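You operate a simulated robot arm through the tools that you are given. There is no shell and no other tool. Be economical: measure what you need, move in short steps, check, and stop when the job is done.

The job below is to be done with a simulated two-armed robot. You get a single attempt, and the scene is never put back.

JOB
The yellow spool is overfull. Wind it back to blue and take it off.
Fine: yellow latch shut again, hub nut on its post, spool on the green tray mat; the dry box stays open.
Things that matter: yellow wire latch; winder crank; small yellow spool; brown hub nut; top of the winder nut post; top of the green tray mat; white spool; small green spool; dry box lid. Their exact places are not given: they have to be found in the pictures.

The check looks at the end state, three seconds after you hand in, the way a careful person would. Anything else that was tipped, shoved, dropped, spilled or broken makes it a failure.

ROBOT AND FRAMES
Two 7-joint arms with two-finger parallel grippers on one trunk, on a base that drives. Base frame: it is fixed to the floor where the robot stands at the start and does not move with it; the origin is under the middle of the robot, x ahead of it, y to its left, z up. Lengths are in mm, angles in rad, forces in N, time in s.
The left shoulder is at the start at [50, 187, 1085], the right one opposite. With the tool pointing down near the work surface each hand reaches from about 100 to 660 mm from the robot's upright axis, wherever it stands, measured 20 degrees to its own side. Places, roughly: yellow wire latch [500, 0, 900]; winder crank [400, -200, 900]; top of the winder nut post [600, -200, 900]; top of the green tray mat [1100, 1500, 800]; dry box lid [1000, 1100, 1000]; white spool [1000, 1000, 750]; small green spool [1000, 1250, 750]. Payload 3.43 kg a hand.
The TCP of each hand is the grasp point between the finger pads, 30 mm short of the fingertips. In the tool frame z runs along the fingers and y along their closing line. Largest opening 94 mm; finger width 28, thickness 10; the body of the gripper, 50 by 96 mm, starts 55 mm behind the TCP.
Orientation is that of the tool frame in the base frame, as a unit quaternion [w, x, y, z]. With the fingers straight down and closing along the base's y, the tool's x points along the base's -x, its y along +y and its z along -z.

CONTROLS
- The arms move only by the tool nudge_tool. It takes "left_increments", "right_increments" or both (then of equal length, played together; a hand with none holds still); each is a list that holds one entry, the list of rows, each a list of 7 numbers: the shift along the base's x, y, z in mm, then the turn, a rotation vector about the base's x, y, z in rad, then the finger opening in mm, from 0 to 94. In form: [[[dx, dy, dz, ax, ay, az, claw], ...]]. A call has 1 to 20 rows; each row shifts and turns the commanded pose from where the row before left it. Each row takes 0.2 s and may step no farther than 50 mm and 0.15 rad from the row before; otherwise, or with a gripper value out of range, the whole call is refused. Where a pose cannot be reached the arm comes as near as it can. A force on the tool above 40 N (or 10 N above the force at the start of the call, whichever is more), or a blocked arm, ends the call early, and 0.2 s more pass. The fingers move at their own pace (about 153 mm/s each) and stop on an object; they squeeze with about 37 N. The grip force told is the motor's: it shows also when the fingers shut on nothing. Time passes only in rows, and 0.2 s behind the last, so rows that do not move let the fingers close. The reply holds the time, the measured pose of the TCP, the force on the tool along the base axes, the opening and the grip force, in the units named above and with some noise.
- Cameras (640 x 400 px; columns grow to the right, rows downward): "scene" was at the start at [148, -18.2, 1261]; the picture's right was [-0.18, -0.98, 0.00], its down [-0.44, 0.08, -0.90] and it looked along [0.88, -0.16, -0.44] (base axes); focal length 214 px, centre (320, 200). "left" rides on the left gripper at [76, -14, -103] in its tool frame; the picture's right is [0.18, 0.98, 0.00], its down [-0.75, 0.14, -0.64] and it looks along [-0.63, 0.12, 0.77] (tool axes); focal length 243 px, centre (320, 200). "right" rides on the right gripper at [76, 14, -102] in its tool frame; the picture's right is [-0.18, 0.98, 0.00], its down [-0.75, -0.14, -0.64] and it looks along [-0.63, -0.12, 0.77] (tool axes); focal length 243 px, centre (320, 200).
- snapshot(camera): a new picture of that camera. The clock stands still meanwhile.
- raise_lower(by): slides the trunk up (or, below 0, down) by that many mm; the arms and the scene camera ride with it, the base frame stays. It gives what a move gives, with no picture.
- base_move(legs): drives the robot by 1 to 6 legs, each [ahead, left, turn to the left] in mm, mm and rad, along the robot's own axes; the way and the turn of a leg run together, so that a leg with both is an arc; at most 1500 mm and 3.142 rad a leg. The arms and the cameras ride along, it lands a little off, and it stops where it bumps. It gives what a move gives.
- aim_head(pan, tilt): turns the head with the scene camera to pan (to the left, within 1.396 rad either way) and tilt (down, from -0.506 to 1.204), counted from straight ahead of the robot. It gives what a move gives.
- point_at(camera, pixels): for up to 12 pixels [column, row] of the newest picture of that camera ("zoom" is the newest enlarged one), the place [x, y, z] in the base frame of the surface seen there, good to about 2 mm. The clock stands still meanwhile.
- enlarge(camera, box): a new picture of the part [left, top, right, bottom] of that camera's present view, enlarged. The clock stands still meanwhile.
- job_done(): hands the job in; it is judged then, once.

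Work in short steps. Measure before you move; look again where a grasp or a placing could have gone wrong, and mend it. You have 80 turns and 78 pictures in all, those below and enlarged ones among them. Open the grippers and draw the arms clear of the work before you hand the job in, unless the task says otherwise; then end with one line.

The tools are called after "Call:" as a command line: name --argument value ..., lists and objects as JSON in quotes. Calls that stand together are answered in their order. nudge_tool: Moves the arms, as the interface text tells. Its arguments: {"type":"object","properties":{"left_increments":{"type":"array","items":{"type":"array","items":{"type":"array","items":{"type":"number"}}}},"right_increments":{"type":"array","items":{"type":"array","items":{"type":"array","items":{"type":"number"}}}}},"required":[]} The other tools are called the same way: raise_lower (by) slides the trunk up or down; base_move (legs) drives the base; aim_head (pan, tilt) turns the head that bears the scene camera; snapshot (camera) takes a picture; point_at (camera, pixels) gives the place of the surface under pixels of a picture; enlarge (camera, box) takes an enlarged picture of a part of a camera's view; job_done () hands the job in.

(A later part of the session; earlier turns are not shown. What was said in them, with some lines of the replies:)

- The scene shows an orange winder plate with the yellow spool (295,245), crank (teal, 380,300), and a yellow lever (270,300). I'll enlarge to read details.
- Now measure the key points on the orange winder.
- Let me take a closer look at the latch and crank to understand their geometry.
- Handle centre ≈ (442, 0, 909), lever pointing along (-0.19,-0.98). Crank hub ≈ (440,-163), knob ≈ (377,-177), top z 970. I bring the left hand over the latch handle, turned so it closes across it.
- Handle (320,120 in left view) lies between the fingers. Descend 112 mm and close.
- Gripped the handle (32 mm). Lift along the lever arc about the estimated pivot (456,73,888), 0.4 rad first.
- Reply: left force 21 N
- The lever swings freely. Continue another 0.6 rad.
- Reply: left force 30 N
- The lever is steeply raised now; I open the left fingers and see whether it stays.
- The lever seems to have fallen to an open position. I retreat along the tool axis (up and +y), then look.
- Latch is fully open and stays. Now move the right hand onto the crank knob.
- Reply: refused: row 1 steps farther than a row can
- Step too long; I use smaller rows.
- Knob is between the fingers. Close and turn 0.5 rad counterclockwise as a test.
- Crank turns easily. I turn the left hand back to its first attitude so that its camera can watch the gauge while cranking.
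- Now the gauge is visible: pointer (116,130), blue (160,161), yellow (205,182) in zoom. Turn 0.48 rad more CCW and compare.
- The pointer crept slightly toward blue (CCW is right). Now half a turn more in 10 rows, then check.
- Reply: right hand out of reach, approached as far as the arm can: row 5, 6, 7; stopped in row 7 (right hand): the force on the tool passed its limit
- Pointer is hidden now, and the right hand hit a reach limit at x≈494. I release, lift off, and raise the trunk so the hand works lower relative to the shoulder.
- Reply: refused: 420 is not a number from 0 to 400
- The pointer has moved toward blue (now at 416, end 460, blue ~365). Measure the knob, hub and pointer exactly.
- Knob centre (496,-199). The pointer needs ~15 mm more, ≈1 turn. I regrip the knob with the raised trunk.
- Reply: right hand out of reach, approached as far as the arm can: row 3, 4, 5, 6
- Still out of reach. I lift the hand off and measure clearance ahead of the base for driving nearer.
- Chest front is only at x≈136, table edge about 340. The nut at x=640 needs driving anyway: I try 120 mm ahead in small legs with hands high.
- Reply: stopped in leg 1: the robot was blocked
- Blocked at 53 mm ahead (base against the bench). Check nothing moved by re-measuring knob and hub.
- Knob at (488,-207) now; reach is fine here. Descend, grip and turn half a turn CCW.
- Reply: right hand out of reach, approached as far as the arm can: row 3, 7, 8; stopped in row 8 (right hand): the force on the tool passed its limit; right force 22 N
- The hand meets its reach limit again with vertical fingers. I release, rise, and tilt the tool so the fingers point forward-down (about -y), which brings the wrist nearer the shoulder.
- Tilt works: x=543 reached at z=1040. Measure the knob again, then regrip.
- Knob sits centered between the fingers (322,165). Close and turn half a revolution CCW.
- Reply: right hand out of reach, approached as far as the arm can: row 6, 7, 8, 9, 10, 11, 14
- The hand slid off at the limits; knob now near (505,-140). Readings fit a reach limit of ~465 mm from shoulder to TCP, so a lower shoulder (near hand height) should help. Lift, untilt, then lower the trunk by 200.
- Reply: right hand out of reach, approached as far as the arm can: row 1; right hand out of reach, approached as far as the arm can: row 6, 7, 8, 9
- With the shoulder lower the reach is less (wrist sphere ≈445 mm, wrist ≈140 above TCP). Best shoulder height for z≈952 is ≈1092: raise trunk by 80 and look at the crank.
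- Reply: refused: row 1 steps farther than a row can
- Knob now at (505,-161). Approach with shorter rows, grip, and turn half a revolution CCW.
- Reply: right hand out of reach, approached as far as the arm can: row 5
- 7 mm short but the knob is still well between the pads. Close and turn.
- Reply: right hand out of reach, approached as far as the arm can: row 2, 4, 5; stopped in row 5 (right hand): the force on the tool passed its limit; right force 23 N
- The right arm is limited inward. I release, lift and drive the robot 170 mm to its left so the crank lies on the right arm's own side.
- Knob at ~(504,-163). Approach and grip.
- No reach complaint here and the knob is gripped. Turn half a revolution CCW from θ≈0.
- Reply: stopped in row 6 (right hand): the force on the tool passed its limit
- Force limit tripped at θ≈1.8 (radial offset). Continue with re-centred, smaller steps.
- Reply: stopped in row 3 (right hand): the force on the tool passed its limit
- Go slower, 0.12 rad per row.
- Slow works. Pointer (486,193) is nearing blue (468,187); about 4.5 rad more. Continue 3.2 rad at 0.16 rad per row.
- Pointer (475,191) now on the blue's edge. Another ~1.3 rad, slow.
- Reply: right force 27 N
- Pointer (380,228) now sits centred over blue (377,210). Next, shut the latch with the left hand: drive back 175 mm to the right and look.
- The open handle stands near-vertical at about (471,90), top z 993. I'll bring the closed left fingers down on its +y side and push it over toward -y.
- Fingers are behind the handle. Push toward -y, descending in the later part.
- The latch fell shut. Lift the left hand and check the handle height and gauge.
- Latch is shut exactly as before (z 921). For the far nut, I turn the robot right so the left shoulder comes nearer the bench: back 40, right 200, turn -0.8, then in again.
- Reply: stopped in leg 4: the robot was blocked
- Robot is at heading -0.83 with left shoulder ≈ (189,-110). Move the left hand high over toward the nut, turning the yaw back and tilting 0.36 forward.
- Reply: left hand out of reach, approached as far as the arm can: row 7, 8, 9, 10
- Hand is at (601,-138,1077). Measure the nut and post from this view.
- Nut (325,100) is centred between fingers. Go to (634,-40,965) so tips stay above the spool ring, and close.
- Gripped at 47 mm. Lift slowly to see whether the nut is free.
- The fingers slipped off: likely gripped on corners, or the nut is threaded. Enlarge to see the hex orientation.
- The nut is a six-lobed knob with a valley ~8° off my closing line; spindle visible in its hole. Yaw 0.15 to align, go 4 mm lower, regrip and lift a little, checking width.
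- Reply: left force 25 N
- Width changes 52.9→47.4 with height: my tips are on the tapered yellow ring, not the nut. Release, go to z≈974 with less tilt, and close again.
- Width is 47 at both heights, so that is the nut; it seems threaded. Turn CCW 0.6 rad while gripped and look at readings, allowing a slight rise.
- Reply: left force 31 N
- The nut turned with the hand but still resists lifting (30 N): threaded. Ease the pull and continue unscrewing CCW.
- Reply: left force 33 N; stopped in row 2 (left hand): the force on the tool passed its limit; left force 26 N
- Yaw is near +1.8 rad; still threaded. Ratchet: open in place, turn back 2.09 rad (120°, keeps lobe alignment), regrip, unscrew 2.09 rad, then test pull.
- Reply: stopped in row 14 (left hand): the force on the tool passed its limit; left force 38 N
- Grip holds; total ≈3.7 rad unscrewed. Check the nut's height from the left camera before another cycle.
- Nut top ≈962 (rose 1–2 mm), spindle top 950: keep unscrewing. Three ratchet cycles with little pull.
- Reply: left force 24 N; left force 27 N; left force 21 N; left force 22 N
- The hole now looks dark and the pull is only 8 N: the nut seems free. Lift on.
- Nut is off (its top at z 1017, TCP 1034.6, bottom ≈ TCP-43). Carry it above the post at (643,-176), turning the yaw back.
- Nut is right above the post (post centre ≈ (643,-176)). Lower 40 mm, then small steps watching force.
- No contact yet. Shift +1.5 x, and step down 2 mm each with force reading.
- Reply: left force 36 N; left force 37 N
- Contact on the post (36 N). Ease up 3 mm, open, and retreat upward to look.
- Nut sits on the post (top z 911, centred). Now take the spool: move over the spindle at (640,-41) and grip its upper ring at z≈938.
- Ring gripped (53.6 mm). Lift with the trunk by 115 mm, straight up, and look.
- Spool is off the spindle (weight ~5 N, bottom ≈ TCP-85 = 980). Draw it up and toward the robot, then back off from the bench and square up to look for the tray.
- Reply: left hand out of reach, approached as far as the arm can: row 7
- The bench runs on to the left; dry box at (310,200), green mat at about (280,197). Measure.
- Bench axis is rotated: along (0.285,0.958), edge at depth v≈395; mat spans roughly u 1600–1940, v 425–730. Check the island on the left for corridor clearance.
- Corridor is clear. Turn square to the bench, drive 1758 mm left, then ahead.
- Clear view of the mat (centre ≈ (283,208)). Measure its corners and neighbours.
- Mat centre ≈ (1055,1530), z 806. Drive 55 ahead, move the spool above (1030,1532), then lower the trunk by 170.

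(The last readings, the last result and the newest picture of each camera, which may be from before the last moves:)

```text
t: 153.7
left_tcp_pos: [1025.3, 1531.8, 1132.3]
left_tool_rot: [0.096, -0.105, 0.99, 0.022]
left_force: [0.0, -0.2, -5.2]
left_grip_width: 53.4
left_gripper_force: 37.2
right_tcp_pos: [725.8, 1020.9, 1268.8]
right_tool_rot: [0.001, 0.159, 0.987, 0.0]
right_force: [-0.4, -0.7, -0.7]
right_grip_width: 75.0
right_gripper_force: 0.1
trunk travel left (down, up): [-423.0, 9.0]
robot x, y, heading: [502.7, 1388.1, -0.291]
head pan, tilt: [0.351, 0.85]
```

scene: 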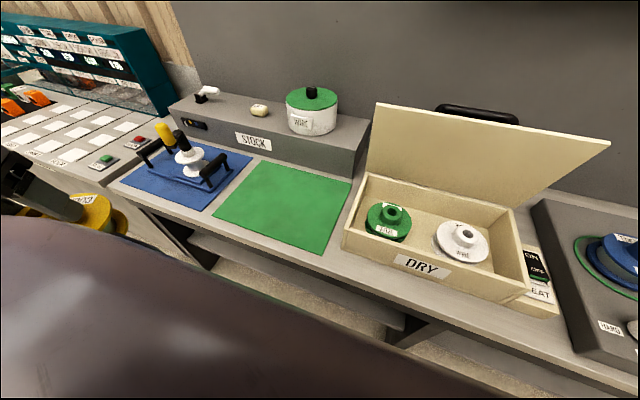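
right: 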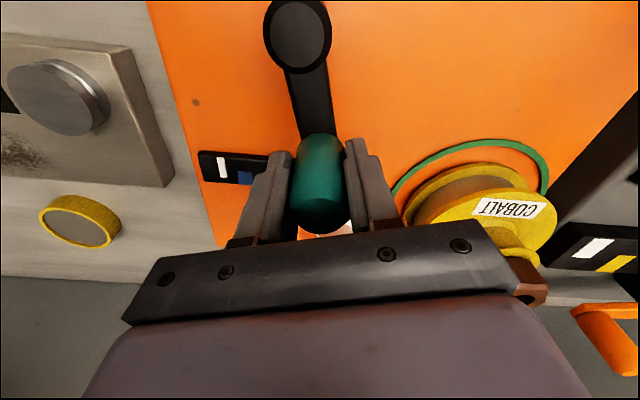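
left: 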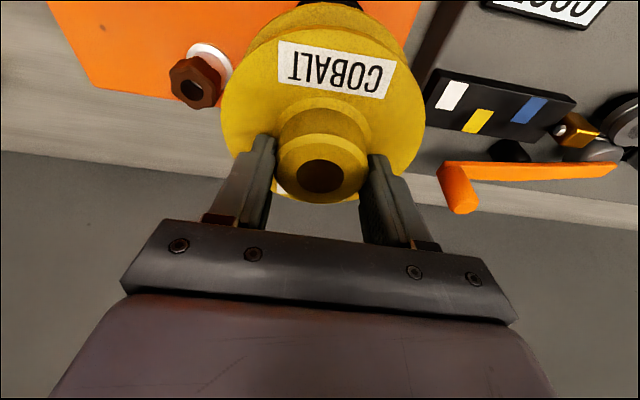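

Reached. The right hand (726,1021) is clear of the lid. Lower the trunk 170 mm and check.

Call:
raise_lower --by -170

Call:
snapshot --camera "left"

Call:
point_at --camera "left" --pixels '[[320, 20], [320, 50], [240, 60], [410, 60], [320, 5], [150, 60], [480, 60], [320, 100]]'

```text
t: 155.6
left_tcp_pos: [1024.7, 1533.5, 963.1]
left_tool_rot: [0.096, -0.105, 0.99, 0.021]
left_force: [-0.5, -0.3, -5.7]
left_grip_width: 53.3
left_gripper_force: 36.8
right_tcp_pos: [725.4, 1022.2, 1099.2]
right_tool_rot: [0.001, 0.159, 0.987, 0.0]
right_force: [-0.2, 0.5, -0.5]
right_grip_width: 75.2
right_gripper_force: 0.0
trunk travel left (down, up): [-253.0, 179.0]
robot x, y, heading: [500.6, 1389.2, -0.291]
head pan, tilt: [0.351, 0.85]
```

```text
5 pictures are left
```

left: 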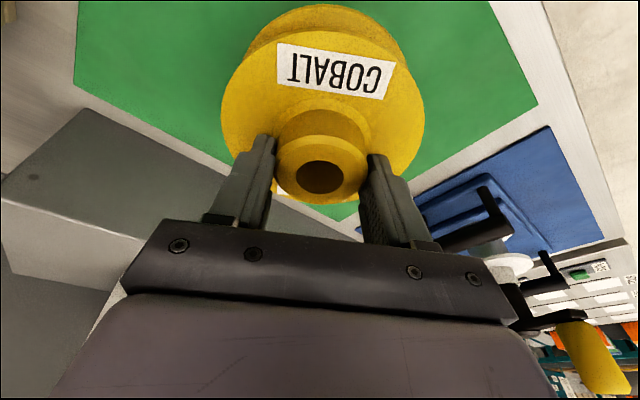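

```text
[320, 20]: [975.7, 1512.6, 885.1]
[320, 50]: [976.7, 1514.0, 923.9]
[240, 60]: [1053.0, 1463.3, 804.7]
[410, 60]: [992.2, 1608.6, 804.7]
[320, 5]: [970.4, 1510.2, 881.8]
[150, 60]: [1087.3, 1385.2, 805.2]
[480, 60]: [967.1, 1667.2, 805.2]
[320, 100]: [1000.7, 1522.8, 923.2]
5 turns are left
```

Spool's lower flange is at z≈880, mat 805. Lower 67 mm, then small steps until contact.

Call:
nudge_tool --left_increments '[[[0, 0, -20, 0, 0, 0, 30], [0, 0, -20, 0, 0, 0, 30], [0, 0, -15, 0, 0, 0, 30], [0, 0, -8, 0, 0, 0, 30], [0, 0, -4, 0, 0, 0, 30]]]'

Call:
nudge_tool --left_increments '[[[0, 0, -1.5, 0, 0, 0, 30], [0, 0, -1.5, 0, 0, 0, 30]]]'

Call:
nudge_tool --left_increments '[[[0, 0, -1.5, 0, 0, 0, 30], [0, 0, -1.5, 0, 0, 0, 30]]]'

Call:
enlarge --camera "scene" --box '[200, 60, 392, 180]'

```text
t: 156.8
left_tcp_pos: [1023.9, 1533.2, 896.9]
left_tool_rot: [0.096, -0.105, 0.99, 0.021]
left_force: [0.2, 0.2, -5.6]
left_grip_width: 53.2
left_gripper_force: 37.1
right_tcp_pos: [725.1, 1021.2, 1098.9]
right_tool_rot: [0.001, 0.158, 0.987, 0.0]
right_force: [-0.3, 0.5, -0.2]
right_grip_width: 74.9
right_gripper_force: 0.1
trunk travel left (down, up): [-253.0, 179.0]
robot x, y, heading: [496.7, 1387.9, -0.288]
head pan, tilt: [0.351, 0.85]
```

```text
t: 157.4
left_tcp_pos: [1025.3, 1533.2, 893.4]
left_tool_rot: [0.095, -0.106, 0.99, 0.021]
left_force: [-0.3, 0.3, -5.6]
left_grip_width: 53.3
left_gripper_force: 36.7
right_tcp_pos: [723.8, 1021.4, 1099.4]
right_tool_rot: [0.002, 0.159, 0.987, 0.0]
right_force: [-0.9, -0.3, 0.1]
right_grip_width: 74.9
right_gripper_force: 0.0
trunk travel left (down, up): [-253.0, 179.0]
robot x, y, heading: [497.9, 1389.1, -0.288]
head pan, tilt: [0.351, 0.85]
```

```text
t: 158.0
left_tcp_pos: [1026.6, 1533.6, 889.9]
left_tool_rot: [0.096, -0.105, 0.99, 0.021]
left_force: [0.2, -1.3, -4.6]
left_grip_width: 53.2
left_gripper_force: 36.6
right_tcp_pos: [724.5, 1021.1, 1099.6]
right_tool_rot: [0.001, 0.159, 0.987, 0.0]
right_force: [0.1, 0.2, 0.7]
right_grip_width: 75.0
right_gripper_force: 0.1
trunk travel left (down, up): [-253.0, 179.0]
robot x, y, heading: [500.5, 1387.9, -0.294]
head pan, tilt: [0.351, 0.85]
```

```text
3.33 times, centred on (296, 120) of scene
4 turns are left
```

zoom: 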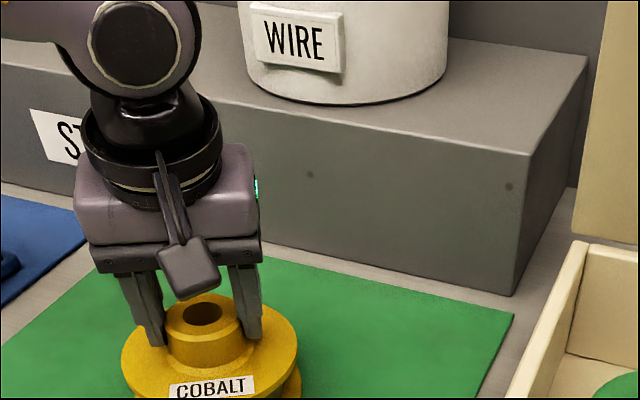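

Still about 5 N hanging, just at contact. Two more small descents.

Call:
nudge_tool --left_increments '[[[0, 0, -1.2, 0, 0, 0, 30], [0, 0, -1.2, 0, 0, 0, 30]]]'

Call:
nudge_tool --left_increments '[[[0, 0, -1.2, 0, 0, 0, 30], [0, 0, -1.2, 0, 0, 0, 30]]]'

Call:
nudge_tool --left_increments '[[[0, 0, -1, 0, 0, 0, 30], [0, 0, 0, 0, 0, 0, 30]]]'

```text
t: 158.6
left_tcp_pos: [1026.2, 1533.9, 889.7]
left_tool_rot: [0.099, -0.105, 0.989, 0.019]
left_force: [0.8, 1.8, 8.2]
left_grip_width: 53.4
left_gripper_force: 36.6
right_tcp_pos: [724.5, 1022.9, 1100.1]
right_tool_rot: [0.002, 0.159, 0.987, 0.001]
right_force: [0.8, -0.5, -0.4]
right_grip_width: 74.9
right_gripper_force: 0.0
trunk travel left (down, up): [-253.0, 179.0]
robot x, y, heading: [503.5, 1389.2, -0.292]
head pan, tilt: [0.351, 0.85]
```

```text
t: 159.2
left_tcp_pos: [1025.1, 1533.6, 887.3]
left_tool_rot: [0.099, -0.106, 0.989, 0.019]
left_force: [3.5, 8.2, 23.6]
left_grip_width: 53.5
left_gripper_force: 37.6
right_tcp_pos: [723.2, 1022.7, 1101.2]
right_tool_rot: [0.002, 0.16, 0.987, 0.0]
right_force: [-0.9, 0.4, -0.9]
right_grip_width: 75.1
right_gripper_force: 0.0
trunk travel left (down, up): [-253.0, 179.0]
robot x, y, heading: [502.7, 1386.5, -0.293]
head pan, tilt: [0.351, 0.85]
```

```text
t: 159.8
left_tcp_pos: [1025.5, 1534.2, 887.3]
left_tool_rot: [0.1, -0.106, 0.989, 0.02]
left_force: [2.5, 11.3, 31.0]
left_grip_width: 53.3
left_gripper_force: 37.5
right_tcp_pos: [722.4, 1022.7, 1100.7]
right_tool_rot: [0.003, 0.159, 0.987, 0.001]
right_force: [-0.4, -0.6, 0.4]
right_grip_width: 75.1
right_gripper_force: 0.1
trunk travel left (down, up): [-253.0, 179.0]
robot x, y, heading: [503.0, 1387.5, -0.292]
head pan, tilt: [0.351, 0.85]
3 turns are left
```

The spool is firmly on the mat (31 N upward). Ease up 3 mm, open, rise straight up, draw back, and look.

Call:
nudge_tool --left_increments '[[[0, 0, 3, 0, 0, 0, 30], [0, 0, 0, 0, 0, 0, 65], [0, 0, 0, 0, 0, 0, 85], [0, 0, 15, 0, 0, 0, 85], [0, 0, 30, 0, 0, 0, 85], [0, 0, 35, 0, 0, 0, 85], [0, 0, 35, 0, 0, 0, 85], [-20, 0, 35, 0, 0, 0, 85], [-35, 0, 30, 0, 0, 0, 85], [-40, 0, 20, 0, 0, 0, 85], [-40, 0, 0, 0, 0, 0, 85]]]'

Call:
snapshot --camera "scene"

```text
t: 162.2
left_tcp_pos: [885.1, 1535.7, 1086.5]
left_tool_rot: [0.097, -0.105, 0.99, 0.021]
left_force: [0.3, -0.3, -0.1]
left_grip_width: 84.9
left_gripper_force: 0.1
right_tcp_pos: [724.8, 1021.7, 1099.8]
right_tool_rot: [0.002, 0.159, 0.987, 0.0]
right_force: [-0.1, -0.7, -0.1]
right_grip_width: 75.2
right_gripper_force: 0.0
trunk travel left (down, up): [-253.0, 179.0]
robot x, y, heading: [500.3, 1385.9, -0.288]
head pan, tilt: [0.351, 0.85]
```

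```text
3 pictures are left
2 turns are left
```

scene: 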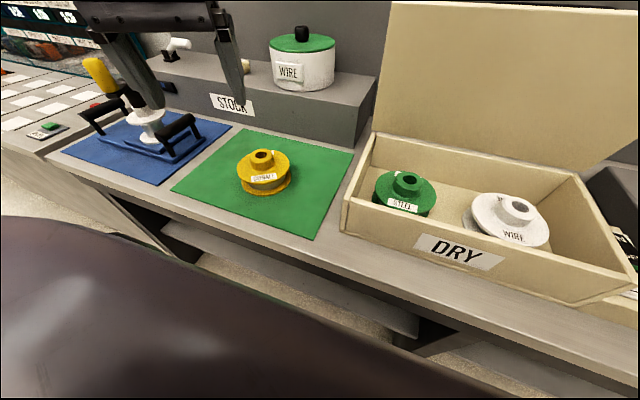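

The yellow spool stands upright on the green mat at (264,172), the dry box is open, and both hands are clear, so I hand in.

Call:
job_done

```text
The job is handed in.
```

The yellow spool is wound back to blue and standing upright on the green mat. The hub nut is on its post, the yellow latch is shut, and the dry box is still open.
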